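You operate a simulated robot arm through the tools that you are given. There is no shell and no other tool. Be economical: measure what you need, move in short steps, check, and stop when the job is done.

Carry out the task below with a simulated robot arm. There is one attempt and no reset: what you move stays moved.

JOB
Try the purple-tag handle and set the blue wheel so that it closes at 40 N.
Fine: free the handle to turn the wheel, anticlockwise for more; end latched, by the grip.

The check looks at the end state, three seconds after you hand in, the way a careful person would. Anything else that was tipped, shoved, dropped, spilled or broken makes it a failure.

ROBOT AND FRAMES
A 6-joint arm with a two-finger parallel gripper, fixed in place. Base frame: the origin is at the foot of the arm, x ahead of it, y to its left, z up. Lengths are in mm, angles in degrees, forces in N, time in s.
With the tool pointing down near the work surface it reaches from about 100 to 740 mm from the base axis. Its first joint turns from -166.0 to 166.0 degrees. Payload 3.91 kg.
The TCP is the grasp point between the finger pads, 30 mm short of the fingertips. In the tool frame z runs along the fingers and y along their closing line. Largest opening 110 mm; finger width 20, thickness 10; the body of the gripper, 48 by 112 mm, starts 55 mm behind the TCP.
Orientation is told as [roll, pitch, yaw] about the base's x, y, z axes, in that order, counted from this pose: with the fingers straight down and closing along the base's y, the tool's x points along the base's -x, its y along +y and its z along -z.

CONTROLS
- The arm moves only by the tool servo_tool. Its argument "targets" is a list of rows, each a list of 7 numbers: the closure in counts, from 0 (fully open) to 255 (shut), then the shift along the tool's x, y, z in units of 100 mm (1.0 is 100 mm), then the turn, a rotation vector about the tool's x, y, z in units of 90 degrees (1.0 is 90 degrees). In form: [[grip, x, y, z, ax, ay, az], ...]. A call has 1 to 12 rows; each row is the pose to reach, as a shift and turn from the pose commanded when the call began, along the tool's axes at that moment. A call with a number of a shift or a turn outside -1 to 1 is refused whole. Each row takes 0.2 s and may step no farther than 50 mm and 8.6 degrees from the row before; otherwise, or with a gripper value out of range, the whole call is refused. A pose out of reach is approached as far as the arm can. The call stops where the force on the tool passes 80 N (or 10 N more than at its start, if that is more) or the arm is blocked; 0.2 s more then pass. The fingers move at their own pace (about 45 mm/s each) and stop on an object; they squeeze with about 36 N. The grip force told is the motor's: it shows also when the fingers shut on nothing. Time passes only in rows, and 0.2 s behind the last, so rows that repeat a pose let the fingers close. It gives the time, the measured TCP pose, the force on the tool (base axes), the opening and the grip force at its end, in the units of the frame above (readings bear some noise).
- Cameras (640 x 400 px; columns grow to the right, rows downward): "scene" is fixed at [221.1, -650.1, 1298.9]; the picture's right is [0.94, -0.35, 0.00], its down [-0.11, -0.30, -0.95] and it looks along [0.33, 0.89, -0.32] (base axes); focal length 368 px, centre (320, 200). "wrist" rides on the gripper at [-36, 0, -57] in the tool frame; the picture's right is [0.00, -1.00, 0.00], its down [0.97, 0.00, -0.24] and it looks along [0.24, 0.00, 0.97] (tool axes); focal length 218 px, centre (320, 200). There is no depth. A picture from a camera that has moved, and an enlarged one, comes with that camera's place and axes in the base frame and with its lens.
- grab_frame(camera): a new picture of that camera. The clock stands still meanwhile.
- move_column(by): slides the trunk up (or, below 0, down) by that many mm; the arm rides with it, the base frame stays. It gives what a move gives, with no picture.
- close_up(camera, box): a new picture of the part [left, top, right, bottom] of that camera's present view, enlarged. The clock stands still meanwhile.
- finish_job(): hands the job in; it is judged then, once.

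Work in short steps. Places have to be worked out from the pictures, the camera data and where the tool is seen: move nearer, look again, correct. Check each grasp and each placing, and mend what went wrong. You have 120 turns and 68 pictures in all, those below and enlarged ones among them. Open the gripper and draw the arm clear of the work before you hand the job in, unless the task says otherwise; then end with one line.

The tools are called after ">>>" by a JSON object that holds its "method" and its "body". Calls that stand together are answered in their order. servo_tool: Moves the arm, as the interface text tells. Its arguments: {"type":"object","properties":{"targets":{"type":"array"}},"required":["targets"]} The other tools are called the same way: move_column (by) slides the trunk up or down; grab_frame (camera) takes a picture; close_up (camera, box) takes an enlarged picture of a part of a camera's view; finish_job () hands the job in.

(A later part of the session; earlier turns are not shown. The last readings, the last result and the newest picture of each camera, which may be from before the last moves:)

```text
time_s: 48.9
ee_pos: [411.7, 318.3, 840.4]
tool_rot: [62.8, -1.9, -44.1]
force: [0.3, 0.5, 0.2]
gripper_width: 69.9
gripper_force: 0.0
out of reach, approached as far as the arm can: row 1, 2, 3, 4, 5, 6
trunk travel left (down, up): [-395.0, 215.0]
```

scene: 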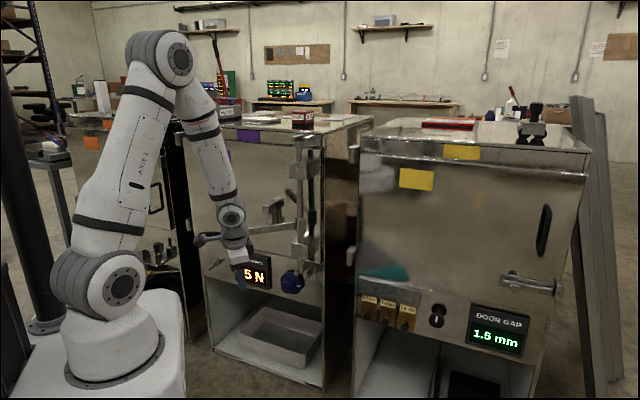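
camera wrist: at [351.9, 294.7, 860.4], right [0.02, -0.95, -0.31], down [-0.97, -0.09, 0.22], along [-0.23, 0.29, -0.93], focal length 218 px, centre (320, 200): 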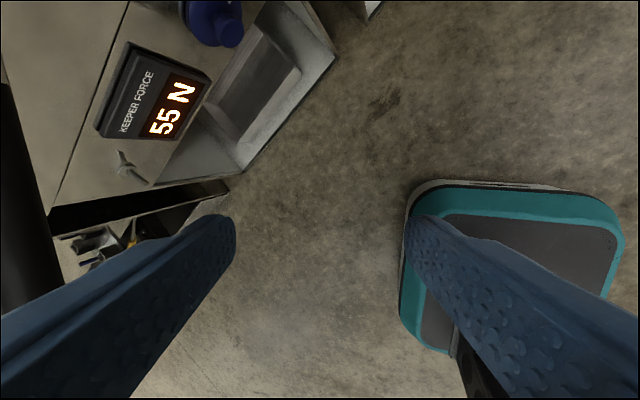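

Next I'll untilt to vertical while rising about 90 mm.

>>> {"method": "servo_tool", "body": {"targets": [[93, 0, 0.2, -0.1, 0.09, 0, 0], [93, 0, 0.4, -0.2, 0.18, 0, 0], [93, 0, 0.6, -0.3, 0.27, 0, 0], [93, 0, 0.8, -0.41, 0.36, 0, 0], [93, 0, 0.8, -0.41, 0.45, 0, 0], [93, 0, 0.8, -0.41, 0.54, 0, 0], [93, 0, 0.8, -0.41, 0.63, 0, 0], [93, 0, 0.8, -0.41, 0.7, 0, 0]]}}

```text
time_s: 50.7
ee_pos: [408.0, 320.7, 929.1]
tool_rot: [-0.2, -2.0, -43.9]
force: [-0.5, 0.0, 0.0]
gripper_width: 70.1
gripper_force: 0.1
trunk travel left (down, up): [-395.0, 215.0]
```

Vertical again. I'll move over the handle grip at about (311,503) while yawing back to 0.

>>> {"method": "servo_tool", "body": {"targets": [[93, 0.33, 0.11, 0, 0, 0, -0.09], [93, 0.66, 0.22, 0, 0, 0, -0.18], [93, 0.98, 0.32, 0, 0.0, 0.0, -0.25]]}}

>>> {"method": "servo_tool", "body": {"targets": [[93, 0.25, -0.05, 0, 0, 0.005, -0.09], [93, 0.5, -0.1, 0, 0, 0.01, -0.18], [93, 0.71, -0.15, 0, 0, 0.02, -0.25]]}}

>>> {"method": "grab_frame", "body": {"camera": "wrist"}}

```text
time_s: 51.5
ee_pos: [358.2, 411.3, 922.7]
tool_rot: [-1.0, -1.8, -21.4]
force: [-1.4, 0.7, -0.6]
gripper_width: 70.3
gripper_force: 0.0
trunk travel left (down, up): [-395.0, 215.0]
```

```text
time_s: 52.3
ee_pos: [287.9, 424.4, 920.8]
tool_rot: [-1.2, 0.4, 1.2]
force: [-0.9, 0.2, -0.1]
gripper_width: 69.8
gripper_force: 0.2
trunk travel left (down, up): [-395.0, 215.0]
```

```text
30 pictures are left
camera wrist: at [323.9, 425.8, 977.7], right [0.02, -1.0, 0.02], down [-0.97, -0.01, 0.25], along [-0.25, -0.02, -0.97], focal length 218 px, centre (320, 200)
```

wrist: 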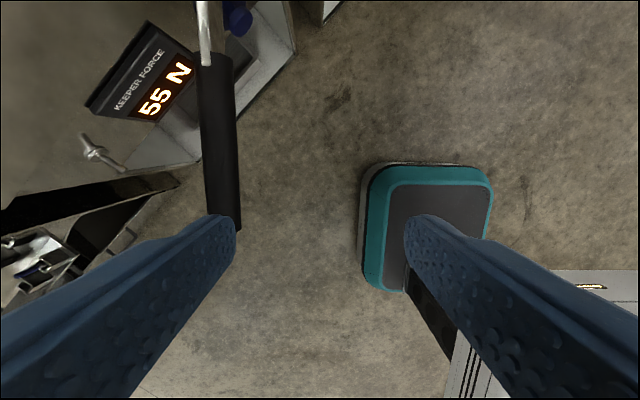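

The grip lies from (382,499) to (258,503). I'll move over its centre and go down to just above it.

>>> {"method": "servo_tool", "body": {"targets": [[93, -0.15, 0.39, 0, 0, 0, 0.02], [93, -0.32, 0.77, 0, 0, 0, 0.035], [93, -0.32, 0.77, 0.35, 0, 0, 0.035], [93, -0.32, 0.77, 0.55, 0, 0, 0.035]]}}

>>> {"method": "grab_frame", "body": {"camera": "wrist"}}

```text
time_s: 53.3
ee_pos: [318.7, 500.0, 866.6]
tool_rot: [-1.2, 0.3, -2.1]
force: [0.2, 0.0, -0.1]
gripper_width: 69.9
gripper_force: 0.1
trunk travel left (down, up): [-395.0, 215.0]
```

```text
29 pictures are left
camera wrist: at [355.4, 499.9, 923.2], right [-0.04, -1.0, 0.02], down [-0.97, 0.04, 0.25], along [-0.25, -0.01, -0.97], focal length 218 px, centre (320, 200)
```

wrist: 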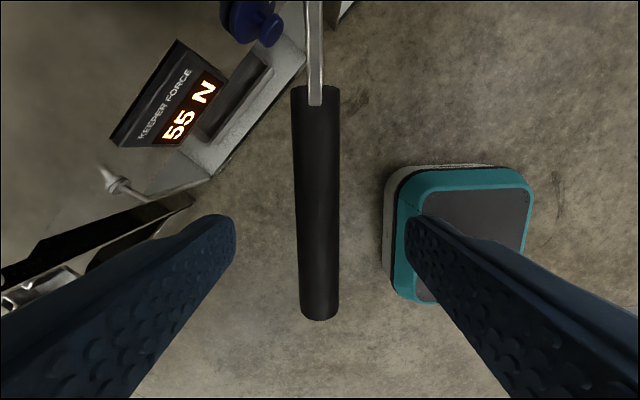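

Well centred. I'll go down 58 mm and close on the grip.

>>> {"method": "servo_tool", "body": {"targets": [[93, 0, 0.01, 0.3, 0, 0, 0], [93, 0, 0.01, 0.58, 0, 0, 0], [255, 0, 0.01, 0.58, 0, 0, 0], [255, 0, 0.01, 0.58, 0, 0, 0], [255, 0, 0.01, 0.58, 0, 0, 0], [255, 0, 0.01, 0.58, 0, 0, 0]]}}

```text
time_s: 54.7
ee_pos: [317.0, 500.6, 805.5]
tool_rot: [-1.3, 0.4, -2.2]
force: [-0.5, 1.0, -2.9]
gripper_width: 25.7
gripper_force: 45.2
trunk travel left (down, up): [-395.0, 215.0]
```

Held at 25.7 mm. I'll swing it open 22°.

>>> {"method": "servo_tool", "body": {"targets": [[255, -0.0122, -0.255, 0, 0, 0, -0.0611], [255, -0.0489, -0.5076, 0, 0, 0, -0.1222], [255, -0.1095, -0.7555, 0, 0, 0, -0.1833], [255, -0.1937, -0.9965, 0, 0, 0, -0.2444]]}}

>>> {"method": "servo_tool", "body": {"targets": [[255, -0.0122, -0.255, 0, 0, 0, -0.0611], [255, -0.0489, -0.5076, 0, 0, 0, -0.1222], [255, -0.1095, -0.7555, 0, 0, 0, -0.1833], [255, -0.1937, -0.9965, 0, 0, 0, -0.2444]]}}

>>> {"method": "close_up", "body": {"camera": "scene", "box": [190, 150, 350, 310]}}

```text
time_s: 55.7
ee_pos: [331.9, 399.1, 806.3]
tool_rot: [-1.2, 0.9, 19.8]
force: [-2.0, 1.0, -25.3]
gripper_width: 26.3
gripper_force: 44.9
trunk travel left (down, up): [-395.0, 215.0]
```

```text
time_s: 56.7
ee_pos: [384.3, 312.1, 806.8]
tool_rot: [-0.6, 1.5, 41.8]
force: [-1.4, 1.6, -49.4]
gripper_width: 26.6
gripper_force: 45.2
trunk travel left (down, up): [-395.0, 215.0]
```

```text
2.50 times, centred on (270, 230) of scene
camera zoom: at [221.1, -650.1, 1298.9], right [0.94, -0.35, 0.0], down [-0.11, -0.3, -0.95], along [0.33, 0.89, -0.32], focal length 919 px, centre (445, 125)
```

zoom: 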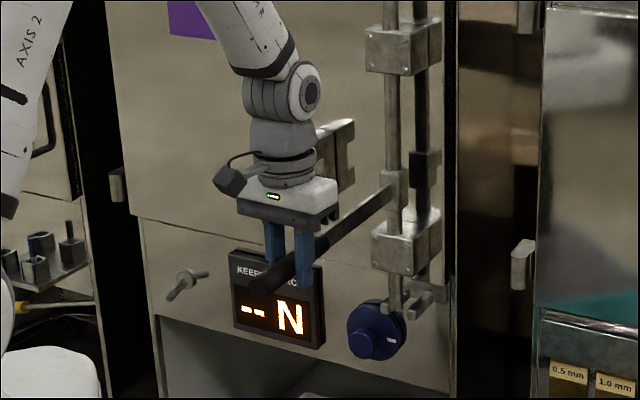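

The display is back to "-- N", so the handle is free. I'll relieve the vertical load and open 14° more so it clears the arm's route to the wheel.

>>> {"method": "servo_tool", "body": {"targets": [[255, 0, 0, 0.04, 0, 0, 0], [255, -0.0198, -0.324, 0.04, 0, 0, -0.0778], [255, -0.079, -0.6435, 0.04, 0, 0, -0.1556]]}}

>>> {"method": "servo_tool", "body": {"targets": [[93, 0, 0, 0, 0, 0, 0], [93, 0, 0, 0, 0, 0, 0], [93, 0, 0, 0, 0, 0, 0], [93, 0, 0, -0.4, 0, 0, 0], [93, 0, 0, -0.8, 0, 0, 0], [93, 0, 0, -1.0, 0, 0, 0]]}}

```text
time_s: 57.5
ee_pos: [425.4, 284.5, 807.3]
tool_rot: [-0.1, 0.6, 54.3]
force: [-16.0, 27.0, -15.9]
gripper_width: 25.8
gripper_force: 45.2
trunk travel left (down, up): [-395.0, 215.0]
stopped in row 3: the force on the tool passed its limit (the readings are from after the stop); the commanded pose is now the measured one
```

```text
time_s: 58.9
ee_pos: [426.5, 279.9, 909.4]
tool_rot: [-0.1, 0.6, 54.1]
force: [0.1, -0.5, -0.2]
gripper_width: 70.0
gripper_force: 0.1
trunk travel left (down, up): [-395.0, 215.0]
```

The handle is fully open at its stop. I'll move left and yaw the tool by about -97°, ready to face the wheel.

>>> {"method": "servo_tool", "body": {"targets": [[93, -0.02, 0.08, 0, 0, 0, 0.09], [93, -0.04, 0.16, 0, 0, 0, 0.18], [93, -0.06, 0.25, 0, 0, 0, 0.27], [93, -0.08, 0.34, 0, 0, 0, 0.36], [93, -0.1, 0.42, 0, 0, 0, 0.45], [93, -0.12, 0.5, 0, 0, 0, 0.54], [93, -0.14, 0.58, 0, 0, 0, 0.63], [93, -0.16, 0.66, 0, 0, 0, 0.72], [93, -0.18, 0.74, 0, 0, 0, 0.81], [93, -0.2, 0.82, 0, 0, 0, 0.9], [93, -0.22, 0.9, 0, 0, 0, 0.99], [93, -0.22, 0.98, 0, 0, 0, 1.0]]}}

>>> {"method": "servo_tool", "body": {"targets": [[93, 0, 0, 0, 0, 0, 0.09]]}}

>>> {"method": "move_column", "body": {"by": -300}}

```text
time_s: 61.5
ee_pos: [360.9, 356.8, 908.9]
tool_rot: [-0.5, -0.1, -36.1]
force: [0.2, 0.2, -0.4]
gripper_width: 70.0
gripper_force: 0.1
trunk travel left (down, up): [-395.0, 215.0]
```

```text
time_s: 61.9
ee_pos: [360.9, 356.3, 909.0]
tool_rot: [-0.5, -0.1, -44.1]
force: [-0.5, 0.7, -0.6]
gripper_width: 70.0
gripper_force: 0.1
trunk travel left (down, up): [-395.0, 215.0]
```

```text
time_s: 64.9
ee_pos: [361.1, 357.8, 607.4]
tool_rot: [-0.5, -0.3, -44.0]
force: [-0.2, -0.3, -0.4]
gripper_width: 69.9
gripper_force: 0.1
trunk travel left (down, up): [-95.0, 515.0]
```

Now I'll tilt to horizontal in-plane and move to in front of the wheel.

>>> {"method": "servo_tool", "body": {"targets": [[93, 0, 0.1, 0, -0.09, 0, 0], [93, 0.01, 0.2, 0.05, -0.18, 0, 0], [93, 0.01, 0.3, 0.1, -0.27, 0, 0], [93, 0.02, 0.4, 0.2, -0.36, 0, 0], [93, 0.02, 0.5, 0.3, -0.45, 0, 0], [93, 0.03, 0.6, 0.4, -0.54, 0, 0], [93, 0.03, 0.7, 0.5, -0.63, 0, 0], [93, 0.04, 0.75, 0.6, -0.72, 0, 0], [93, 0.04, 0.8, 0.7, -0.81, 0, 0], [93, 0.04, 0.85, 0.8, -0.9, 0, 0], [93, 0.04, 0.9, 0.91, -0.99, 0, 0], [93, 0.04, 0.9, 0.91, -0.995, -0.01, 0]]}}

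>>> {"method": "grab_frame", "body": {"camera": "wrist"}}

```text
time_s: 67.5
ee_pos: [418.5, 424.7, 516.9]
tool_rot: [89.1, -0.8, -44.5]
force: [0.3, 0.0, 0.2]
gripper_width: 69.9
gripper_force: 0.0
out of reach, approached as far as the arm can: row 5, 6
trunk travel left (down, up): [-95.0, 515.0]
```

```text
27 pictures are left
camera wrist: at [404.5, 359.2, 518.7], right [0.0, -0.02, -1.0], down [-0.86, 0.51, -0.01], along [0.51, 0.86, -0.02], focal length 218 px, centre (320, 200)
```

wrist: 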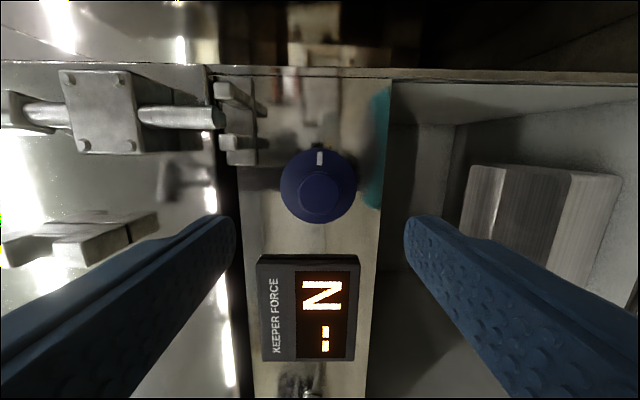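

Returning to the earlier knob grasp pose: (522,542,515) in two moves, then closing.

>>> {"method": "servo_tool", "body": {"targets": [[93, 0.03, 0, 0.35, 0, 0, 0], [93, 0.06, 0, 0.7, 0, 0, 0], [93, 0.08, -0.01, 1.0, 0, 0, 0]]}}

>>> {"method": "grab_frame", "body": {"camera": "wrist"}}

```text
time_s: 68.3
ee_pos: [483.9, 501.9, 513.3]
tool_rot: [89.0, -0.8, -44.6]
force: [0.0, -0.1, -0.8]
gripper_width: 69.8
gripper_force: 0.0
trunk travel left (down, up): [-95.0, 515.0]
```

```text
26 pictures are left
camera wrist: at [469.0, 436.1, 515.7], right [0.0, -0.02, -1.0], down [-0.86, 0.51, -0.01], along [0.51, 0.86, -0.02], focal length 218 px, centre (320, 200)
```

wrist: 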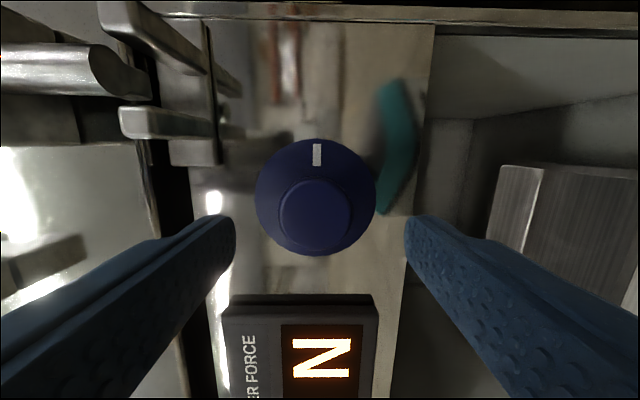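

Aligned. I'll advance 54 mm, close, then turn clockwise 24°.

>>> {"method": "servo_tool", "body": {"targets": [[93, 0, 0.02, 0.3, 0, 0, 0], [93, 0, 0.02, 0.54, 0, 0, 0], [255, 0, 0.02, 0.54, 0, 0, 0], [255, 0, 0.02, 0.54, 0, 0, 0], [255, 0, 0.02, 0.54, 0, 0, 0], [255, 0, 0.02, 0.54, 0, 0, 0]]}}

>>> {"method": "servo_tool", "body": {"targets": [[255, 0, 0, 0, 0, 0, 0.067], [255, 0, 0, 0, 0, 0, 0.133], [255, 0, 0, 0, 0, 0, 0.2], [255, 0, 0, 0, 0, 0, 0.267]]}}

>>> {"method": "grab_frame", "body": {"camera": "wrist"}}

```text
time_s: 69.7
ee_pos: [521.1, 540.0, 514.7]
tool_rot: [89.4, -0.9, -44.7]
force: [5.2, 7.3, 11.2]
gripper_width: 47.5
gripper_force: 44.5
trunk travel left (down, up): [-95.0, 515.0]
```

```text
time_s: 70.7
ee_pos: [519.4, 541.0, 512.6]
tool_rot: [88.7, 23.3, -44.8]
force: [-6.8, 9.0, -2.4]
gripper_width: 47.6
gripper_force: 44.8
trunk travel left (down, up): [-95.0, 515.0]
```

```text
25 pictures are left
camera wrist: at [504.0, 476.5, 500.8], right [-0.3, 0.26, -0.92], down [-0.8, 0.46, 0.39], along [0.52, 0.85, 0.07], focal length 218 px, centre (320, 200)
```

wrist: 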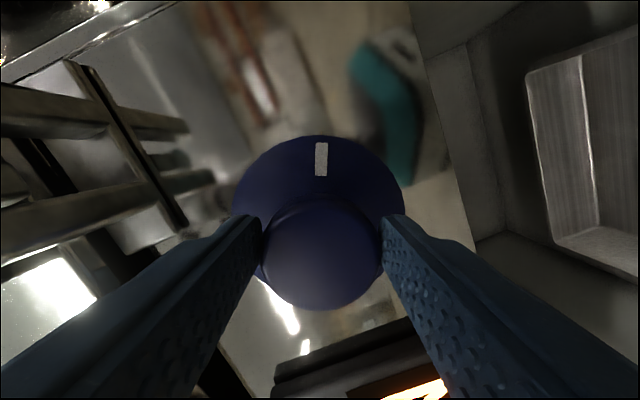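

The wheel now turns with the grip (the mark rotated with the tool). I'll turn another 24° for 48° in all, then trial-close to learn the rate.

>>> {"method": "servo_tool", "body": {"targets": [[255, 0, 0, 0, 0, 0, 0.067], [255, 0, 0, 0, 0, 0, 0.133], [255, 0, 0, 0, 0, 0, 0.2], [255, 0, 0, 0, 0, 0, 0.267]]}}

>>> {"method": "close_up", "body": {"camera": "wrist", "box": [200, 100, 440, 250]}}

>>> {"method": "close_up", "body": {"camera": "scene", "box": [230, 230, 342, 300]}}

```text
time_s: 71.7
ee_pos: [519.7, 540.8, 511.8]
tool_rot: [88.0, 47.2, -45.7]
force: [-20.4, 18.9, -22.9]
gripper_width: 47.3
gripper_force: 45.1
trunk travel left (down, up): [-95.0, 515.0]
```

```text
2.67 times, centred on (320, 175) of wrist
camera zoom: at [496.8, 483.2, 486.6], right [-0.54, 0.5, -0.68], down [-0.63, 0.3, 0.72], along [0.56, 0.81, 0.15], focal length 582 px, centre (320, 267)
```

zoom: 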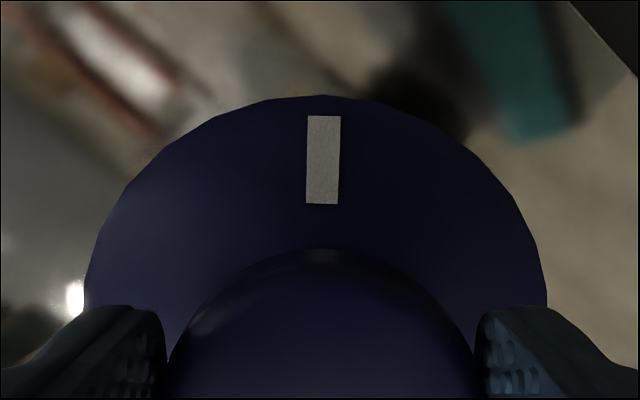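

```text
5.71 times, centred on (286, 265) of scene
camera zoom: at [221.1, -650.1, 1298.9], right [0.94, -0.35, 0.0], down [-0.11, -0.3, -0.95], along [0.33, 0.89, -0.32], focal length 2100 px, centre (514, -171)
```

zoom: 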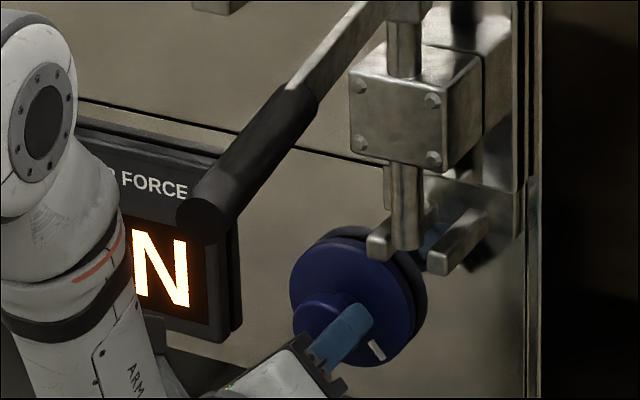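

The wheel is at 48° clockwise. I'll release, back off, and undo the wrist roll.

>>> {"method": "servo_tool", "body": {"targets": [[93, 0, 0, 0, 0, 0, 0], [93, 0, 0, 0, 0, 0, 0], [93, 0, 0, -0.4, 0, 0, 0], [93, 0, 0, -0.8, 0, 0, 0], [93, 0, 0, -1.0, 0, 0, -0.09], [93, 0, 0, -1.0, 0, 0, -0.18], [93, 0, 0, -1.0, 0, 0, -0.27], [93, 0, 0, -1.0, 0, 0, -0.36], [93, 0, 0, -1.0, 0, 0, -0.45], [93, 0, 0, -1.0, 0, 0, -0.53]]}}

>>> {"method": "servo_tool", "body": {"targets": [[93, 0, 0.1, -0.1, 0.09, 0, 0], [93, 0, 0.2, -0.2, 0.18, 0, 0], [93, 0, 0.3, -0.3, 0.27, 0, 0], [93, 0, 0.4, -0.4, 0.36, 0, 0], [93, 0, 0.5, -0.5, 0.45, 0, 0], [93, 0, 0.6, -0.6, 0.54, 0, 0], [93, 0, 0.7, -0.7, 0.63, 0, 0], [93, 0, 0.8, -0.8, 0.72, 0, 0], [93, 0, 0.9, -0.9, 0.81, 0, 0], [93, 0, 0.9, -0.98, 0.9, 0, 0], [93, 0, 0.9, -0.98, 0.985, 0, 0]]}}

```text
time_s: 73.9
ee_pos: [452.7, 467.4, 516.7]
tool_rot: [89.0, -0.5, -44.6]
force: [0.0, 1.3, -0.1]
gripper_width: 69.9
gripper_force: 0.1
trunk travel left (down, up): [-95.0, 515.0]
```

```text
time_s: 76.3
ee_pos: [369.5, 382.3, 569.4]
tool_rot: [4.7, -9.6, -45.0]
force: [-0.2, 0.1, 0.2]
gripper_width: 70.1
gripper_force: 0.1
out of reach, approached as far as the arm can: row 7, 8, 9, 10, 11
trunk travel left (down, up): [-95.0, 515.0]
```

Nearly vertical, with about 10° left over. I'll raise the trunk 330 mm and square the tool up.

>>> {"method": "move_column", "body": {"by": 330}}

>>> {"method": "servo_tool", "body": {"targets": [[93, 0, 0, -0.1, 0.017, 0.035, 0], [93, 0, 0, -0.2, 0.035, 0.07, 0], [93, 0, 0, -0.2, 0.052, 0.106, 0]]}}

```text
time_s: 79.6
ee_pos: [369.9, 383.2, 898.3]
tool_rot: [4.8, -9.9, -44.9]
force: [0.0, -0.7, -0.2]
gripper_width: 70.1
gripper_force: 0.1
trunk travel left (down, up): [-425.0, 185.0]
```

```text
time_s: 80.4
ee_pos: [368.9, 383.3, 899.2]
tool_rot: [4.7, -9.8, -45.0]
force: [0.4, 0.4, -0.3]
gripper_width: 69.7
gripper_force: 0.1
out of reach, approached as far as the arm can: row 1, 2, 3
trunk travel left (down, up): [-425.0, 185.0]
```

Stuck near the singularity again. I'll extend outwards so the forearm flattens, and square up there.

>>> {"method": "servo_tool", "body": {"targets": [[93, 0, 0.25, -0.1, 0, 0, 0], [93, 0, 0.5, -0.2, 0, 0, 0], [93, 0, 0.8, -0.2, 0.02, 0.04, 0], [93, 0, 0.8, -0.2, 0.035, 0.07, 0], [93, 0, 0.8, -0.2, 0.052, 0.106, 0]]}}

```text
time_s: 81.6
ee_pos: [412.4, 430.0, 908.0]
tool_rot: [5.1, -11.0, -45.1]
force: [-1.2, -0.3, 0.3]
gripper_width: 69.8
gripper_force: 0.0
out of reach, approached as far as the arm can: row 2, 3, 4, 5
trunk travel left (down, up): [-425.0, 185.0]
```

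I'll tilt back out 45°, then untilt again at this larger radius.

>>> {"method": "servo_tool", "body": {"targets": [[93, 0, 0, -0.1, -0.09, 0, 0], [93, 0, 0, -0.1, -0.18, 0, 0], [93, 0, 0, -0.1, -0.27, 0, 0], [93, 0, 0, -0.1, -0.36, 0, 0], [93, 0, 0, -0.1, -0.45, 0, 0], [93, 0, 0, -0.1, -0.54, 0, 0]]}}

```text
time_s: 83.0
ee_pos: [410.6, 430.7, 918.4]
tool_rot: [53.7, -10.9, -45.1]
force: [0.1, 0.5, -0.4]
gripper_width: 69.9
gripper_force: 0.0
trunk travel left (down, up): [-425.0, 185.0]
```

The crossing worked before with the arm at a smaller azimuth than the tool's tilt, so I'll recreate that by moving to about (430,330).

>>> {"method": "servo_tool", "body": {"targets": [[93, -0.28, -0.15, -0.12, -0.005, 0.02, -0.015], [93, -0.56, -0.3, -0.24, -0.01, 0.05, -0.035], [93, -0.83, -0.46, -0.36, -0.017, 0.071, -0.052]]}}

>>> {"method": "servo_tool", "body": {"targets": [[93, 0, 0, 0, 0.09, 0, 0], [93, 0, 0, 0, 0.18, 0, 0], [93, 0, 0, 0, 0.27, 0, 0], [93, 0, 0, 0, 0.36, 0, 0], [93, 0, 0, 0, 0.45, 0, 0], [93, 0, 0, 0, 0.54, 0, 0], [93, 0, 0, 0, 0.6, 0, 0]]}}

```text
time_s: 83.8
ee_pos: [429.9, 332.2, 917.6]
tool_rot: [53.8, -10.8, -37.0]
force: [0.5, 0.3, -1.0]
gripper_width: 69.9
gripper_force: 0.0
trunk travel left (down, up): [-425.0, 185.0]
```

```text
time_s: 85.4
ee_pos: [429.9, 331.9, 918.2]
tool_rot: [-0.2, -11.5, -36.9]
force: [-0.4, 0.7, 0.5]
gripper_width: 69.7
gripper_force: 0.1
out of reach, approached as far as the arm can: row 3, 4
trunk travel left (down, up): [-425.0, 185.0]
```

It crossed. I'll square off the pitch, then yaw to the handle direction while moving over the grip at (424,282).

>>> {"method": "servo_tool", "body": {"targets": [[93, 0, 0, 0, 0, 0.064, 0], [93, 0, 0, 0, 0, 0.128, 0]]}}

>>> {"method": "servo_tool", "body": {"targets": [[93, -0.02, -0.04, 0, 0, 0, -0.09], [93, -0.05, -0.08, 0, 0, 0, -0.18], [93, -0.07, -0.12, 0, 0, 0, -0.27], [93, -0.1, -0.16, 0, 0, 0, -0.36], [93, -0.12, -0.2, 0, 0, 0, -0.45], [93, -0.14, -0.24, 0, 0, 0, -0.54], [93, -0.16, -0.28, 0, 0, 0, -0.63], [93, -0.18, -0.32, 0, 0, 0, -0.72], [93, -0.2, -0.36, 0, 0, 0, -0.81], [93, -0.22, -0.4, 0, 0, 0, -0.9], [93, -0.25, -0.44, 0, 0, 0, -0.98]]}}

>>> {"method": "grab_frame", "body": {"camera": "wrist"}}

```text
time_s: 86.0
ee_pos: [430.8, 332.2, 917.4]
tool_rot: [-0.3, -11.6, -37.1]
force: [0.4, -0.8, -0.3]
gripper_width: 70.0
gripper_force: 0.0
out of reach, approached as far as the arm can: row 1, 2
trunk travel left (down, up): [-425.0, 185.0]
```

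```text
time_s: 88.4
ee_pos: [414.1, 288.1, 917.6]
tool_rot: [-12.5, -0.4, 50.7]
force: [0.1, -0.1, 0.5]
gripper_width: 70.0
gripper_force: 0.1
out of reach, approached as far as the arm can: row 11
trunk travel left (down, up): [-425.0, 185.0]
```

```text
22 pictures are left
camera wrist: at [426.0, 323.5, 973.8], right [0.76, -0.62, 0.21], down [-0.65, -0.72, 0.23], along [0.01, -0.31, -0.95], focal length 218 px, centre (320, 200)
```

wrist: 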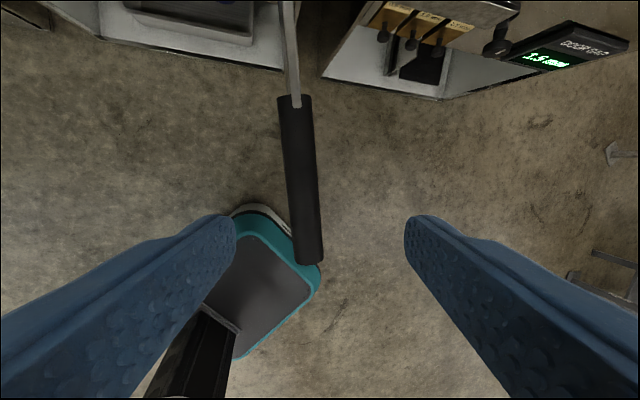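

I'll fix the leftover roll here.

>>> {"method": "servo_tool", "body": {"targets": [[93, 0, 0, 0, -0.07, 0, 0], [93, 0, 0, 0, -0.139, 0, 0]]}}

```text
time_s: 89.0
ee_pos: [413.9, 287.5, 917.8]
tool_rot: [-12.4, -0.4, 50.7]
force: [0.5, 0.0, 0.3]
gripper_width: 69.8
gripper_force: 0.0
out of reach, approached as far as the arm can: row 1, 2
trunk travel left (down, up): [-425.0, 185.0]
```

The wrist is folded sideways near the singularity. I'll tilt inward 20° first, take out the sideways tilt, then come back to vertical.

>>> {"method": "servo_tool", "body": {"targets": [[93, 0, 0, 0, 0, 0.08, 0], [93, 0, 0, 0, 0, 0.16, 0], [93, 0, 0, 0, 0, 0.24, 0]]}}

>>> {"method": "servo_tool", "body": {"targets": [[93, 0, 0, 0, -0.07, 0, 0], [93, 0, 0, 0, -0.139, 0, 0]]}}

>>> {"method": "servo_tool", "body": {"targets": [[93, 0, 0, 0, 0, -0.08, 0], [93, 0, 0, 0, 0, -0.16, 0], [93, 0, 0, 0, 0, -0.24, 0]]}}

```text
time_s: 89.8
ee_pos: [407.9, 287.9, 910.9]
tool_rot: [-15.1, 20.4, 45.2]
force: [-0.5, 0.1, 0.1]
gripper_width: 69.8
gripper_force: 0.1
out of reach, approached as far as the arm can: row 2, 3
trunk travel left (down, up): [-425.0, 185.0]
```

```text
time_s: 90.4
ee_pos: [407.5, 286.9, 909.9]
tool_rot: [-15.1, 20.2, 45.3]
force: [-0.3, -0.3, 0.5]
gripper_width: 70.1
gripper_force: 0.1
out of reach, approached as far as the arm can: row 1, 2
trunk travel left (down, up): [-425.0, 185.0]
```

```text
time_s: 91.2
ee_pos: [408.5, 286.9, 910.5]
tool_rot: [-14.1, -0.7, 50.7]
force: [-0.6, -0.1, 1.1]
gripper_width: 70.0
gripper_force: 0.1
trunk travel left (down, up): [-425.0, 185.0]
```

The vertical side of the wrist seems blocked in this branch (a forearm-roll limit). I'll unwind by yawing back, tilting out in the arm's plane, squaring exactly, and crossing again.

>>> {"method": "servo_tool", "body": {"targets": [[93, 0, 0, 0, 0, 0, 0.09], [93, 0, 0, 0, 0, 0, 0.18], [93, 0, 0, 0, 0, 0, 0.27], [93, 0, 0, 0, 0, 0, 0.36], [93, 0, 0, 0, 0, 0, 0.45], [93, 0, 0, 0, 0, 0, 0.54], [93, 0, 0, 0, 0, 0, 0.63], [93, 0, 0, 0, 0, 0, 0.72], [93, 0, 0, 0, 0, 0, 0.81], [93, 0, 0, 0, 0, 0, 0.9], [93, 0, 0, 0, 0, 0, 0.99]]}}

>>> {"method": "servo_tool", "body": {"targets": [[93, 0, 0, 0, 0, 0, 0.09], [93, 0, 0, 0, 0, 0, 0.18]]}}

>>> {"method": "servo_tool", "body": {"targets": [[93, 0, 0, 0, -0.09, 0, 0], [93, 0, 0, 0, -0.18, 0, 0], [93, 0, 0, 0, -0.27, 0, 0], [93, 0, 0, 0, -0.36, 0, 0], [93, 0, 0, 0, -0.45, 0, 0], [93, 0, 0, 0, -0.54, 0, 0]]}}

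```text
time_s: 93.6
ee_pos: [407.4, 286.8, 910.4]
tool_rot: [0.6, -14.2, -38.8]
force: [0.3, -0.1, 0.6]
gripper_width: 69.7
gripper_force: 0.0
trunk travel left (down, up): [-425.0, 185.0]
```

```text
time_s: 94.2
ee_pos: [408.0, 287.1, 910.5]
tool_rot: [4.4, -13.5, -55.3]
force: [-0.4, -0.2, -1.0]
gripper_width: 70.1
gripper_force: 0.1
trunk travel left (down, up): [-425.0, 185.0]
```

```text
time_s: 95.6
ee_pos: [406.2, 288.2, 912.0]
tool_rot: [53.1, -13.4, -55.2]
force: [0.3, 0.3, -0.5]
gripper_width: 70.0
gripper_force: 0.0
trunk travel left (down, up): [-425.0, 185.0]
```

Now I'll level the tool's x axis so that the tilt lies exactly in the arm's plane.

>>> {"method": "servo_tool", "body": {"targets": [[93, 0, 0, 0, 0, 0.047, 0.058], [93, 0, 0, 0, 0, 0.094, 0.115], [93, 0, 0, 0, 0, 0.094, 0.115]]}}

```text
time_s: 96.4
ee_pos: [412.0, 290.5, 909.7]
tool_rot: [53.0, -0.1, -54.6]
force: [-0.4, -0.8, -0.2]
gripper_width: 69.7
gripper_force: 0.0
out of reach, approached as far as the arm can: row 2, 3
trunk travel left (down, up): [-425.0, 185.0]
```

In-plane now. I'll try the crossing to vertical.

>>> {"method": "servo_tool", "body": {"targets": [[93, 0, 0, 0, 0.09, 0, 0], [93, 0, 0, 0, 0.18, 0, 0], [93, 0, 0, 0, 0.27, 0, 0], [93, 0, 0, 0, 0.36, 0, 0], [93, 0, 0, 0, 0.45, 0, 0], [93, 0, 0, 0, 0.54, 0, 0], [93, 0, 0, 0, 0.59, 0, 0]]}}

```text
time_s: 98.0
ee_pos: [395.5, 277.1, 866.7]
tool_rot: [3.6, -8.1, -54.9]
force: [0.5, -0.3, -1.1]
gripper_width: 69.7
gripper_force: 0.0
out of reach, approached as far as the arm can: row 3, 4, 5, 6, 7
trunk travel left (down, up): [-425.0, 185.0]
```

The in-plane crossing failed, but the one that worked had the tilt azimuth about 8° left of the arm (the forearm plane is probably offset). I'll raise the trunk for clearance and recreate that pose.

>>> {"method": "move_column", "body": {"by": 160}}

>>> {"method": "servo_tool", "body": {"targets": [[93, 0, 0, 0, -0.09, 0, 0], [93, 0, 0, 0, -0.18, 0, 0], [93, 0, 0, 0, -0.27, 0, 0], [93, 0, 0, 0, -0.36, 0, 0], [93, 0, 0, 0, -0.45, 0, 0], [93, 0, 0, 0, -0.54, 0, 0], [93, 0, 0, 0, -0.62, 0, 0]]}}

```text
time_s: 99.8
ee_pos: [394.5, 276.1, 1027.2]
tool_rot: [3.7, -8.0, -54.9]
force: [0.2, 0.6, 0.1]
gripper_width: 69.9
gripper_force: 0.0
trunk travel left (down, up): [-585.0, 25.0]
```

```text
time_s: 101.4
ee_pos: [416.8, 300.8, 1024.3]
tool_rot: [59.6, -8.1, -54.8]
force: [-0.2, 0.6, 0.4]
gripper_width: 69.9
gripper_force: 0.0
out of reach, approached as far as the arm can: row 6, 7
trunk travel left (down, up): [-585.0, 25.0]
```

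I'll match the earlier start pose (yaw -44, roll about 62, pitch about -2).

>>> {"method": "servo_tool", "body": {"targets": [[93, 0.08, 0.04, 0.01, -0.008, 0.07, 0], [93, 0.16, 0.08, 0.02, -0.017, 0.138, 0], [93, 0.16, 0.08, 0.02, -0.017, 0.138, 0]]}}

```text
time_s: 102.2
ee_pos: [411.5, 317.0, 1027.7]
tool_rot: [60.2, -1.8, -44.0]
force: [-0.8, 0.2, 0.3]
gripper_width: 69.8
gripper_force: 0.2
trunk travel left (down, up): [-585.0, 25.0]
```

Same pose as the earlier success. I'll run the same untilt with rise.

>>> {"method": "servo_tool", "body": {"targets": [[93, 0, 0.2, -0.1, 0.09, 0, 0], [93, 0, 0.4, -0.2, 0.18, 0, 0], [93, 0, 0.6, -0.3, 0.27, 0, 0], [93, 0, 0.8, -0.41, 0.36, 0, 0], [93, 0, 0.8, -0.41, 0.45, 0, 0], [93, 0, 0.8, -0.41, 0.54, 0, 0], [93, 0, 0.8, -0.41, 0.63, 0, 0], [93, 0, 0.8, -0.41, 0.67, 0, 0]]}}

```text
time_s: 104.0
ee_pos: [412.5, 321.5, 1118.0]
tool_rot: [-0.2, -1.8, -44.1]
force: [0.8, 0.1, -0.2]
gripper_width: 69.5
gripper_force: 0.1
trunk travel left (down, up): [-585.0, 25.0]
```

Clean crossing. I'll lower the trunk 190 mm and yaw to the handle direction over the grip.

>>> {"method": "servo_tool", "body": {"targets": [[93, -0.03, -0.02, 0, 0, 0, -0.09], [93, -0.06, -0.03, 0, 0, 0, -0.18], [93, -0.1, -0.05, 0, 0, 0, -0.27], [93, -0.13, -0.07, 0, 0, 0, -0.36], [93, -0.16, -0.09, 0, 0, 0, -0.45], [93, -0.2, -0.11, 0, 0, 0, -0.54], [93, -0.23, -0.13, 0, 0, 0, -0.63], [93, -0.26, -0.14, 0, 0, 0, -0.72], [93, -0.3, -0.16, 0, 0, 0, -0.81], [93, -0.33, -0.18, 0, 0, 0, -0.9], [93, -0.36, -0.2, 0, 0, 0, -0.99]]}}

>>> {"method": "servo_tool", "body": {"targets": [[93, 0, 0, 0, 0, 0, -0.06], [93, 0, 0, 0, 0, 0, -0.12]]}}

>>> {"method": "move_column", "body": {"by": -220}}

>>> {"method": "grab_frame", "body": {"camera": "wrist"}}

```text
time_s: 106.4
ee_pos: [423.8, 283.1, 1119.4]
tool_rot: [-1.9, 0.1, 45.0]
force: [-0.1, 0.1, -0.1]
gripper_width: 70.0
gripper_force: 0.1
trunk travel left (down, up): [-585.0, 25.0]
```

```text
time_s: 107.0
ee_pos: [425.5, 282.0, 1119.2]
tool_rot: [-1.8, 0.5, 55.9]
force: [0.2, -0.9, 0.2]
gripper_width: 69.8
gripper_force: 0.0
trunk travel left (down, up): [-585.0, 25.0]
```

```text
time_s: 109.3
ee_pos: [425.2, 283.3, 899.4]
tool_rot: [-1.7, 0.5, 55.8]
force: [-1.2, 0.1, 0.4]
gripper_width: 69.8
gripper_force: 0.0
trunk travel left (down, up): [-365.0, 245.0]
```

```text
21 pictures are left
camera wrist: at [443.6, 313.9, 956.5], right [0.83, -0.56, 0.03], down [-0.55, -0.8, 0.25], along [-0.11, -0.22, -0.97], focal length 218 px, centre (320, 200)
```

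wrist: 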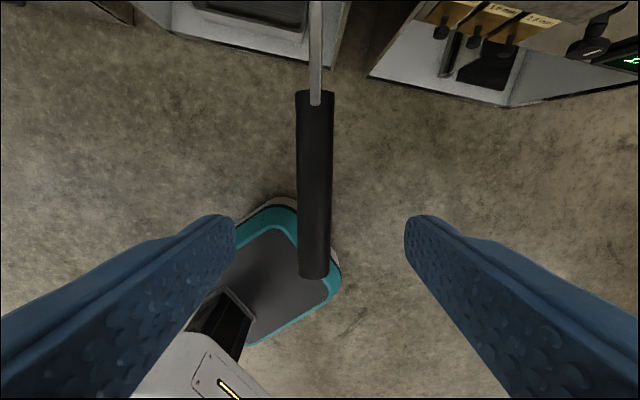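

Lined up. I'll go down, grip, then swing closed in 22° chunks.

>>> {"method": "servo_tool", "body": {"targets": [[93, 0, 0.02, 0.45, 0, 0, 0], [93, 0, 0.03, 0.93, 0, 0, 0], [255, 0, 0.03, 0.93, 0, 0, 0], [255, 0, 0.03, 0.93, 0, 0, 0], [255, 0, 0.03, 0.93, 0, 0, 0], [255, 0, 0.03, 0.93, 0, 0, 0]]}}

>>> {"method": "servo_tool", "body": {"targets": [[255, -0.0125, 0.258, 0, 0, 0, 0.0611], [255, -0.05, 0.515, 0, 0, 0, 0.1222], [255, -0.111, 0.765, 0, 0, 0, 0.1833], [255, -0.192, 0.995, 0, 0, 0, 0.2422]]}}

```text
time_s: 110.8
ee_pos: [423.7, 282.4, 806.9]
tool_rot: [-1.8, 0.5, 55.8]
force: [-19.3, 18.7, -8.6]
gripper_width: 25.9
gripper_force: 45.0
trunk travel left (down, up): [-365.0, 245.0]
```

```text
time_s: 111.8
ee_pos: [351.1, 353.5, 807.2]
tool_rot: [-1.7, -0.7, 33.9]
force: [1.8, -1.0, 41.0]
gripper_width: 25.9
gripper_force: 44.8
trunk travel left (down, up): [-365.0, 245.0]
```

Some vertical load has built up, so I'll ease 3 mm up and continue two more chunks.

>>> {"method": "servo_tool", "body": {"targets": [[255, 0, 0, -0.035, 0, 0, 0], [255, -0.0125, 0.258, -0.04, 0, 0, 0.0611], [255, -0.05, 0.515, -0.045, 0, 0, 0.1222], [255, -0.111, 0.765, -0.05, 0, 0, 0.1833], [255, -0.192, 0.995, -0.055, 0, 0, 0.2422]]}}

>>> {"method": "servo_tool", "body": {"targets": [[255, -0.0125, 0.258, 0, 0, 0, 0.0611], [255, -0.05, 0.515, 0, 0, 0, 0.1222], [255, -0.111, 0.765, 0, 0, 0, 0.1833], [255, -0.192, 0.995, 0, 0, 0, 0.2422]]}}

```text
time_s: 113.0
ee_pos: [312.9, 444.5, 806.7]
tool_rot: [-1.6, -1.1, 12.0]
force: [2.0, -1.1, 27.4]
gripper_width: 25.9
gripper_force: 45.0
trunk travel left (down, up): [-365.0, 245.0]
```

```text
time_s: 114.0
ee_pos: [311.6, 545.7, 806.5]
tool_rot: [-0.8, -1.6, -9.6]
force: [4.9, -6.6, 35.7]
gripper_width: 26.3
gripper_force: 45.0
trunk travel left (down, up): [-365.0, 245.0]
```

Another 15°, then I'll read the display.

>>> {"method": "servo_tool", "body": {"targets": [[255, -0.0103, 0.235, -0.03, 0, 0, 0.0556], [255, -0.041, 0.469, -0.03, 0, 0, 0.111], [255, -0.092, 0.699, -0.03, 0, 0, 0.1667]]}}

>>> {"method": "close_up", "body": {"camera": "scene", "box": [190, 150, 350, 310]}}

```text
time_s: 114.8
ee_pos: [335.0, 610.8, 805.1]
tool_rot: [-0.5, -1.8, -24.8]
force: [24.2, -15.1, 23.6]
gripper_width: 26.5
gripper_force: 45.2
trunk travel left (down, up): [-365.0, 245.0]
```

```text
2.50 times, centred on (270, 230) of scene
camera zoom: at [221.1, -650.1, 1298.9], right [0.94, -0.35, 0.0], down [-0.11, -0.3, -0.95], along [0.33, 0.89, -0.32], focal length 919 px, centre (445, 125)
```

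zoom: 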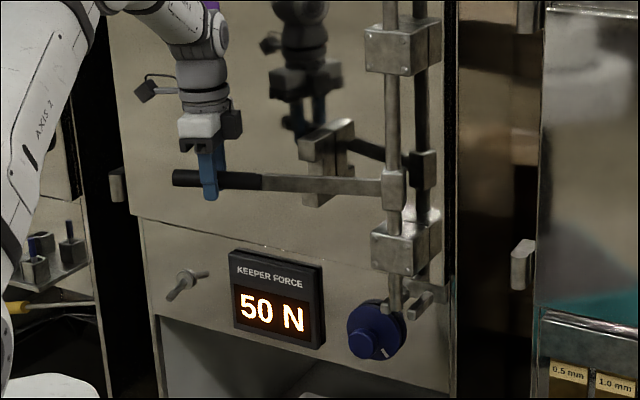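

The trial close reads 50 N, so 48° clockwise took off 5 N (about 9.6°/N). About 96° more is needed. I'll swing the handle back open.

>>> {"method": "servo_tool", "body": {"targets": [[255, -0.0122, -0.255, -0.03, 0, 0, -0.0611], [255, -0.0489, -0.5076, -0.03, 0, 0, -0.1222], [255, -0.1095, -0.7555, -0.03, 0, 0, -0.1833], [255, -0.1937, -0.9965, -0.03, 0, 0, -0.2444]]}}

>>> {"method": "servo_tool", "body": {"targets": [[255, -0.0122, -0.255, 0, 0, 0, -0.0611], [255, -0.0489, -0.5076, 0, 0, 0, -0.1222], [255, -0.1095, -0.7555, 0, 0, 0, -0.1833], [255, -0.1937, -0.9965, 0, 0, 0, -0.2444]]}}

>>> {"method": "servo_tool", "body": {"targets": [[255, -0.0122, -0.255, 0, 0, 0, -0.0611], [255, -0.0489, -0.5076, 0, 0, 0, -0.1222], [255, -0.1095, -0.7555, 0, 0, 0, -0.1833], [255, -0.1937, -0.9965, 0, 0, 0, -0.2444]]}}

```text
time_s: 115.8
ee_pos: [308.5, 515.5, 805.8]
tool_rot: [-1.7, -1.0, -2.5]
force: [1.2, -1.8, -21.6]
gripper_width: 26.5
gripper_force: 45.1
trunk travel left (down, up): [-365.0, 245.0]
```

```text
time_s: 116.8
ee_pos: [322.2, 417.9, 807.8]
tool_rot: [-2.1, -0.2, 19.4]
force: [-10.0, -7.4, -50.7]
gripper_width: 26.1
gripper_force: 45.0
trunk travel left (down, up): [-365.0, 245.0]
```

```text
time_s: 117.8
ee_pos: [372.1, 327.8, 811.8]
tool_rot: [-1.9, 0.7, 41.4]
force: [-11.9, -16.9, -51.0]
gripper_width: 26.1
gripper_force: 45.0
trunk travel left (down, up): [-365.0, 245.0]
```

I'll finish with 12° more, then release and rise.

>>> {"method": "servo_tool", "body": {"targets": [[255, 0, 0, 0.05, 0, 0, 0], [255, 0, -0.278, 0.05, 0, 0, -0.0667], [255, -0.03, -0.53, 0.05, 0, 0, -0.1333]]}}

>>> {"method": "servo_tool", "body": {"targets": [[93, 0, 0, 0, 0, 0, 0], [93, 0, 0, 0, 0, 0, 0], [93, 0, 0, 0, 0, 0, 0], [93, 0, 0, -0.4, 0, 0, 0], [93, 0, 0, -0.8, 0, 0, 0], [93, 0, 0, -1.0, 0, 0, 0]]}}

```text
time_s: 118.5
ee_pos: [410.2, 289.6, 814.3]
tool_rot: [-1.8, 0.5, 53.3]
force: [-9.4, -20.9, -15.4]
gripper_width: 25.9
gripper_force: 44.8
trunk travel left (down, up): [-365.0, 245.0]
```

```text
time_s: 120.0
ee_pos: [412.6, 293.7, 914.6]
tool_rot: [-1.8, 0.4, 53.5]
force: [-0.2, 0.0, 0.4]
gripper_width: 69.9
gripper_force: 0.1
trunk travel left (down, up): [-365.0, 245.0]
```

Going back to the wheel: raise the trunk, yaw back, and repeat the good crossing in reverse.

>>> {"method": "move_column", "body": {"by": 220}}

>>> {"method": "servo_tool", "body": {"targets": [[93, -0.02, 0.02, 0.02, 0, 0, 0.09], [93, -0.04, 0.03, 0.03, 0, 0, 0.18], [93, -0.06, 0.05, 0.05, 0, 0, 0.27], [93, -0.08, 0.06, 0.06, 0, 0, 0.36], [93, -0.1, 0.08, 0.08, 0, 0, 0.45], [93, -0.12, 0.09, 0.09, 0, 0, 0.54], [93, -0.14, 0.11, 0.11, 0, 0, 0.63], [93, -0.16, 0.12, 0.12, 0, 0, 0.72], [93, -0.18, 0.14, 0.14, 0, 0, 0.81], [93, -0.2, 0.15, 0.15, 0, 0, 0.9], [93, -0.22, 0.17, 0.166, 0, 0, 0.99]]}}

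>>> {"method": "servo_tool", "body": {"targets": [[93, 0, 0, 0, 0, 0, 0.09], [93, 0, 0, 0, 0, 0, 0.094]]}}

```text
time_s: 122.3
ee_pos: [411.8, 293.5, 1134.9]
tool_rot: [-1.8, 0.4, 53.4]
force: [-0.2, 0.5, 0.9]
gripper_width: 70.0
gripper_force: 0.0
trunk travel left (down, up): [-585.0, 25.0]
```

```text
time_s: 124.7
ee_pos: [413.1, 321.2, 1117.1]
tool_rot: [-0.4, -1.9, -35.9]
force: [-0.3, 0.1, 0.5]
gripper_width: 69.6
gripper_force: 0.0
trunk travel left (down, up): [-585.0, 25.0]
```

```text
time_s: 125.3
ee_pos: [411.5, 323.1, 1117.6]
tool_rot: [-0.2, -1.8, -44.3]
force: [0.0, 0.5, 0.2]
gripper_width: 69.9
gripper_force: 0.0
trunk travel left (down, up): [-585.0, 25.0]
```

Same pose as before the crossing. I'll reverse it now.

>>> {"method": "servo_tool", "body": {"targets": [[93, 0, 0, 0, -0.04, 0, 0], [93, 0, 0, 0, -0.13, 0, 0], [93, 0, 0, 0, -0.22, 0, 0], [93, 0, 0, 0, -0.31, 0, 0], [93, 0, 0, 0.22, -0.4, 0, 0], [93, 0, 0, 0.45, -0.49, 0, 0], [93, 0, 0, 0.68, -0.58, 0, 0], [93, 0, -0.04, 0.9, -0.67, 0, 0]]}}

```text
time_s: 127.1
ee_pos: [410.6, 315.0, 1026.1]
tool_rot: [59.9, -1.8, -44.2]
force: [-0.9, 0.3, 0.2]
gripper_width: 69.7
gripper_force: 0.1
out of reach, approached as far as the arm can: row 5
trunk travel left (down, up): [-585.0, 25.0]
```

Crossed. I'll level the tool to horizontal and move out and left, in front of the wheel's line.

>>> {"method": "servo_tool", "body": {"targets": [[93, 0.25, 0.06, 0.2, -0.08, 0, 0], [93, 0.5, 0.13, 0.4, -0.16, 0, 0], [93, 0.75, 0.2, 0.6, -0.25, 0, 0], [93, 0.99, 0.26, 0.83, -0.33, 0, 0]]}}

>>> {"method": "move_column", "body": {"by": -490}}

>>> {"method": "grab_frame", "body": {"camera": "wrist"}}

```text
time_s: 128.1
ee_pos: [397.0, 444.5, 1003.2]
tool_rot: [89.9, -1.8, -44.2]
force: [-0.6, 0.5, 0.7]
gripper_width: 69.9
gripper_force: 0.1
trunk travel left (down, up): [-585.0, 25.0]
```

```text
refused: -490 is not a number from -400 to 400
```

```text
19 pictures are left
camera wrist: at [383.9, 380.5, 1006.0], right [0.02, -0.02, -1.0], down [-0.86, 0.5, -0.03], along [0.5, 0.86, -0.01], focal length 218 px, centre (320, 200)
```

wrist: 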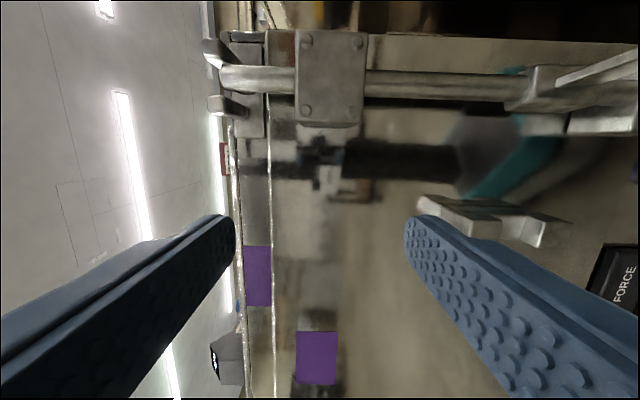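

The trunk move was refused (400 mm limit). I'll do it in two parts and then go to the knob pre-pose, pre-rolling the wrist -48°.

>>> {"method": "move_column", "body": {"by": -300}}

>>> {"method": "move_column", "body": {"by": -190}}

>>> {"method": "servo_tool", "body": {"targets": [[93, -0.05, 0.0, 0.2, 0, 0, -0.09], [93, -0.1, 0, 0.4, 0, 0, -0.18], [93, -0.15, 0, 0.6, 0, 0, -0.27], [93, -0.2, 0, 0.8, 0, 0, -0.36], [93, -0.22, 0.02, 0.95, 0, 0, -0.45], [93, -0.22, 0.02, 0.95, 0, 0, -0.53]]}}

>>> {"method": "grab_frame", "body": {"camera": "wrist"}}

```text
time_s: 131.1
ee_pos: [398.0, 445.2, 703.8]
tool_rot: [89.8, -1.8, -44.2]
force: [-0.9, 0.2, 0.0]
gripper_width: 69.7
gripper_force: 0.1
trunk travel left (down, up): [-285.0, 325.0]
```

```text
time_s: 133.2
ee_pos: [398.0, 444.4, 514.1]
tool_rot: [89.7, -1.9, -44.2]
force: [-0.3, 0.3, 0.5]
gripper_width: 70.1
gripper_force: 0.1
trunk travel left (down, up): [-95.0, 515.0]
```

```text
time_s: 134.6
ee_pos: [480.8, 499.1, 516.1]
tool_rot: [89.7, -49.7, -44.0]
force: [0.8, 0.8, -0.4]
gripper_width: 69.9
gripper_force: 0.1
trunk travel left (down, up): [-95.0, 515.0]
```

```text
18 pictures are left
camera wrist: at [458.0, 441.9, 544.5], right [0.55, -0.53, -0.65], down [-0.62, 0.26, -0.74], along [0.56, 0.8, -0.19], focal length 218 px, centre (320, 200)
```

wrist: 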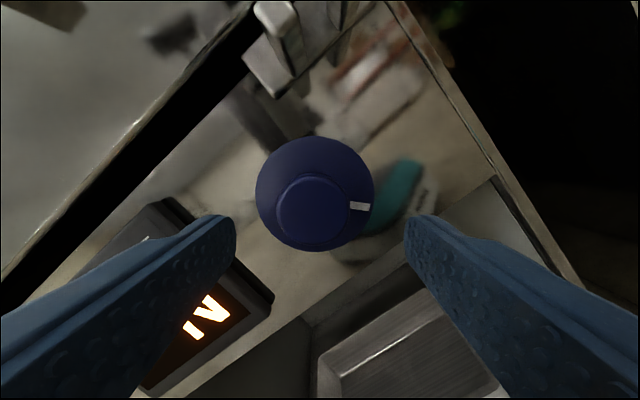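

Roughly centred (about 4 mm off along y). I'll advance, close on the knob, then turn 96° clockwise in two calls.

>>> {"method": "servo_tool", "body": {"targets": [[93, -0.01, 0.035, 0.3, 0, 0, 0], [93, -0.01, 0.035, 0.57, 0, 0, 0], [255, -0.01, 0.035, 0.57, 0, 0, 0], [255, -0.01, 0.035, 0.57, 0, 0, 0], [255, -0.01, 0.035, 0.57, 0, 0, 0], [255, -0.01, 0.035, 0.57, 0, 0, 0]]}}

>>> {"method": "servo_tool", "body": {"targets": [[255, 0, 0, 0, 0, 0, 0.067], [255, 0, 0, 0, 0, 0, 0.133], [255, 0, 0, 0, 0, 0, 0.2], [255, 0, 0, 0, 0, 0, 0.267], [255, 0, 0, 0, 0, 0, 0.333], [255, 0, 0, 0, 0, 0, 0.4], [255, 0, 0, 0, 0, 0, 0.467], [255, 0, 0, 0, 0, 0, 0.533]]}}

>>> {"method": "grab_frame", "body": {"camera": "wrist"}}

```text
time_s: 136.0
ee_pos: [518.1, 541.7, 519.5]
tool_rot: [89.7, -49.6, -44.0]
force: [6.7, -1.7, -2.8]
gripper_width: 47.0
gripper_force: 45.2
trunk travel left (down, up): [-95.0, 515.0]
```

```text
time_s: 137.8
ee_pos: [519.5, 539.5, 515.7]
tool_rot: [89.5, -1.5, -44.2]
force: [7.2, -9.3, -26.0]
gripper_width: 47.2
gripper_force: 45.5
trunk travel left (down, up): [-95.0, 515.0]
```

```text
17 pictures are left
camera wrist: at [505.2, 474.4, 517.8], right [0.01, -0.03, -1.0], down [-0.86, 0.5, -0.02], along [0.51, 0.86, -0.02], focal length 218 px, centre (320, 200)
```

wrist: 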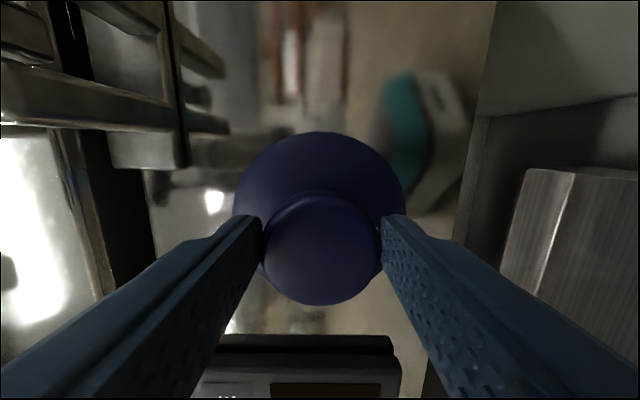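

The mark rotated along and is now behind the lower finger. I'll turn the remaining 48°.

>>> {"method": "servo_tool", "body": {"targets": [[255, 0, 0, 0, 0, 0, 0.067], [255, 0, 0, 0, 0, 0, 0.133], [255, 0, 0, 0, 0, 0, 0.2], [255, 0, 0, 0, 0, 0, 0.267], [255, 0, 0, 0, 0, 0, 0.333], [255, 0, 0, 0, 0, 0, 0.4], [255, 0, 0, 0, 0, 0, 0.467], [255, 0, 0, 0, 0, 0, 0.533]]}}

>>> {"method": "servo_tool", "body": {"targets": [[93, 0, 0, 0, 0, 0, 0], [93, 0, 0, 0, 0, 0, 0], [93, 0, 0, -0.4, 0, 0, 0], [93, 0, 0, -0.8, 0, 0, 0], [93, 0, 0, -1.0, 0, 0, -0.09], [93, 0, 0, -1.0, 0, 0, -0.18], [93, 0, 0, -1.0, 0, 0, -0.27], [93, 0, 0, -1.0, 0, 0, -0.36], [93, 0, 0, -1.0, 0, 0, -0.45], [93, 0, 0, -1.0, 0, 0, -0.53]]}}

>>> {"method": "grab_frame", "body": {"camera": "wrist"}}

```text
time_s: 139.6
ee_pos: [517.3, 541.3, 512.0]
tool_rot: [88.5, 46.5, -45.1]
force: [-5.1, 2.3, -39.0]
gripper_width: 46.9
gripper_force: 44.8
trunk travel left (down, up): [-95.0, 515.0]
```

```text
time_s: 141.8
ee_pos: [447.4, 467.7, 520.3]
tool_rot: [89.9, -1.5, -44.2]
force: [1.0, 0.7, -0.4]
gripper_width: 69.7
gripper_force: 0.0
trunk travel left (down, up): [-95.0, 515.0]
```

```text
16 pictures are left
camera wrist: at [433.7, 402.8, 522.1], right [0.02, -0.02, -1.0], down [-0.86, 0.5, -0.02], along [0.5, 0.86, -0.01], focal length 218 px, centre (320, 200)
```

wrist: 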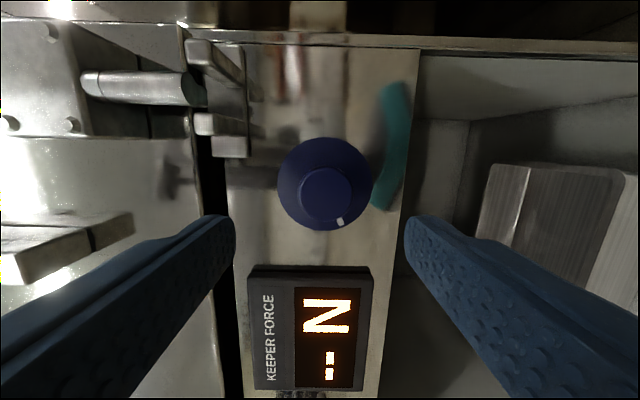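

I'll zoom in on the wheel to measure the mark angle.

>>> {"method": "close_up", "body": {"camera": "wrist", "box": [245, 135, 405, 235]}}

```text
4.00 times, centred on (325, 185) of wrist
camera zoom: at [433.7, 402.8, 522.1], right [0.02, -0.02, -1.0], down [-0.86, 0.5, -0.02], along [0.5, 0.86, -0.01], focal length 873 px, centre (300, 260)
```

zoom: 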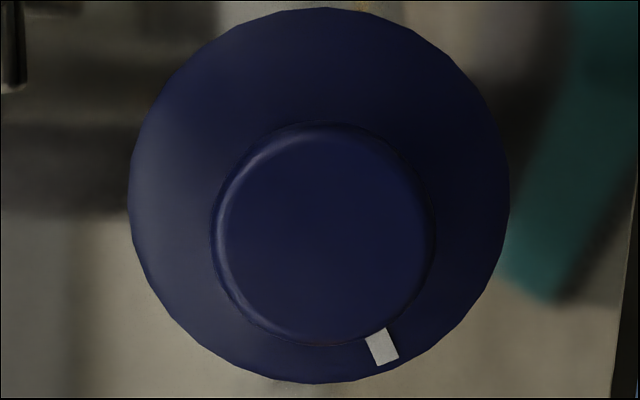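

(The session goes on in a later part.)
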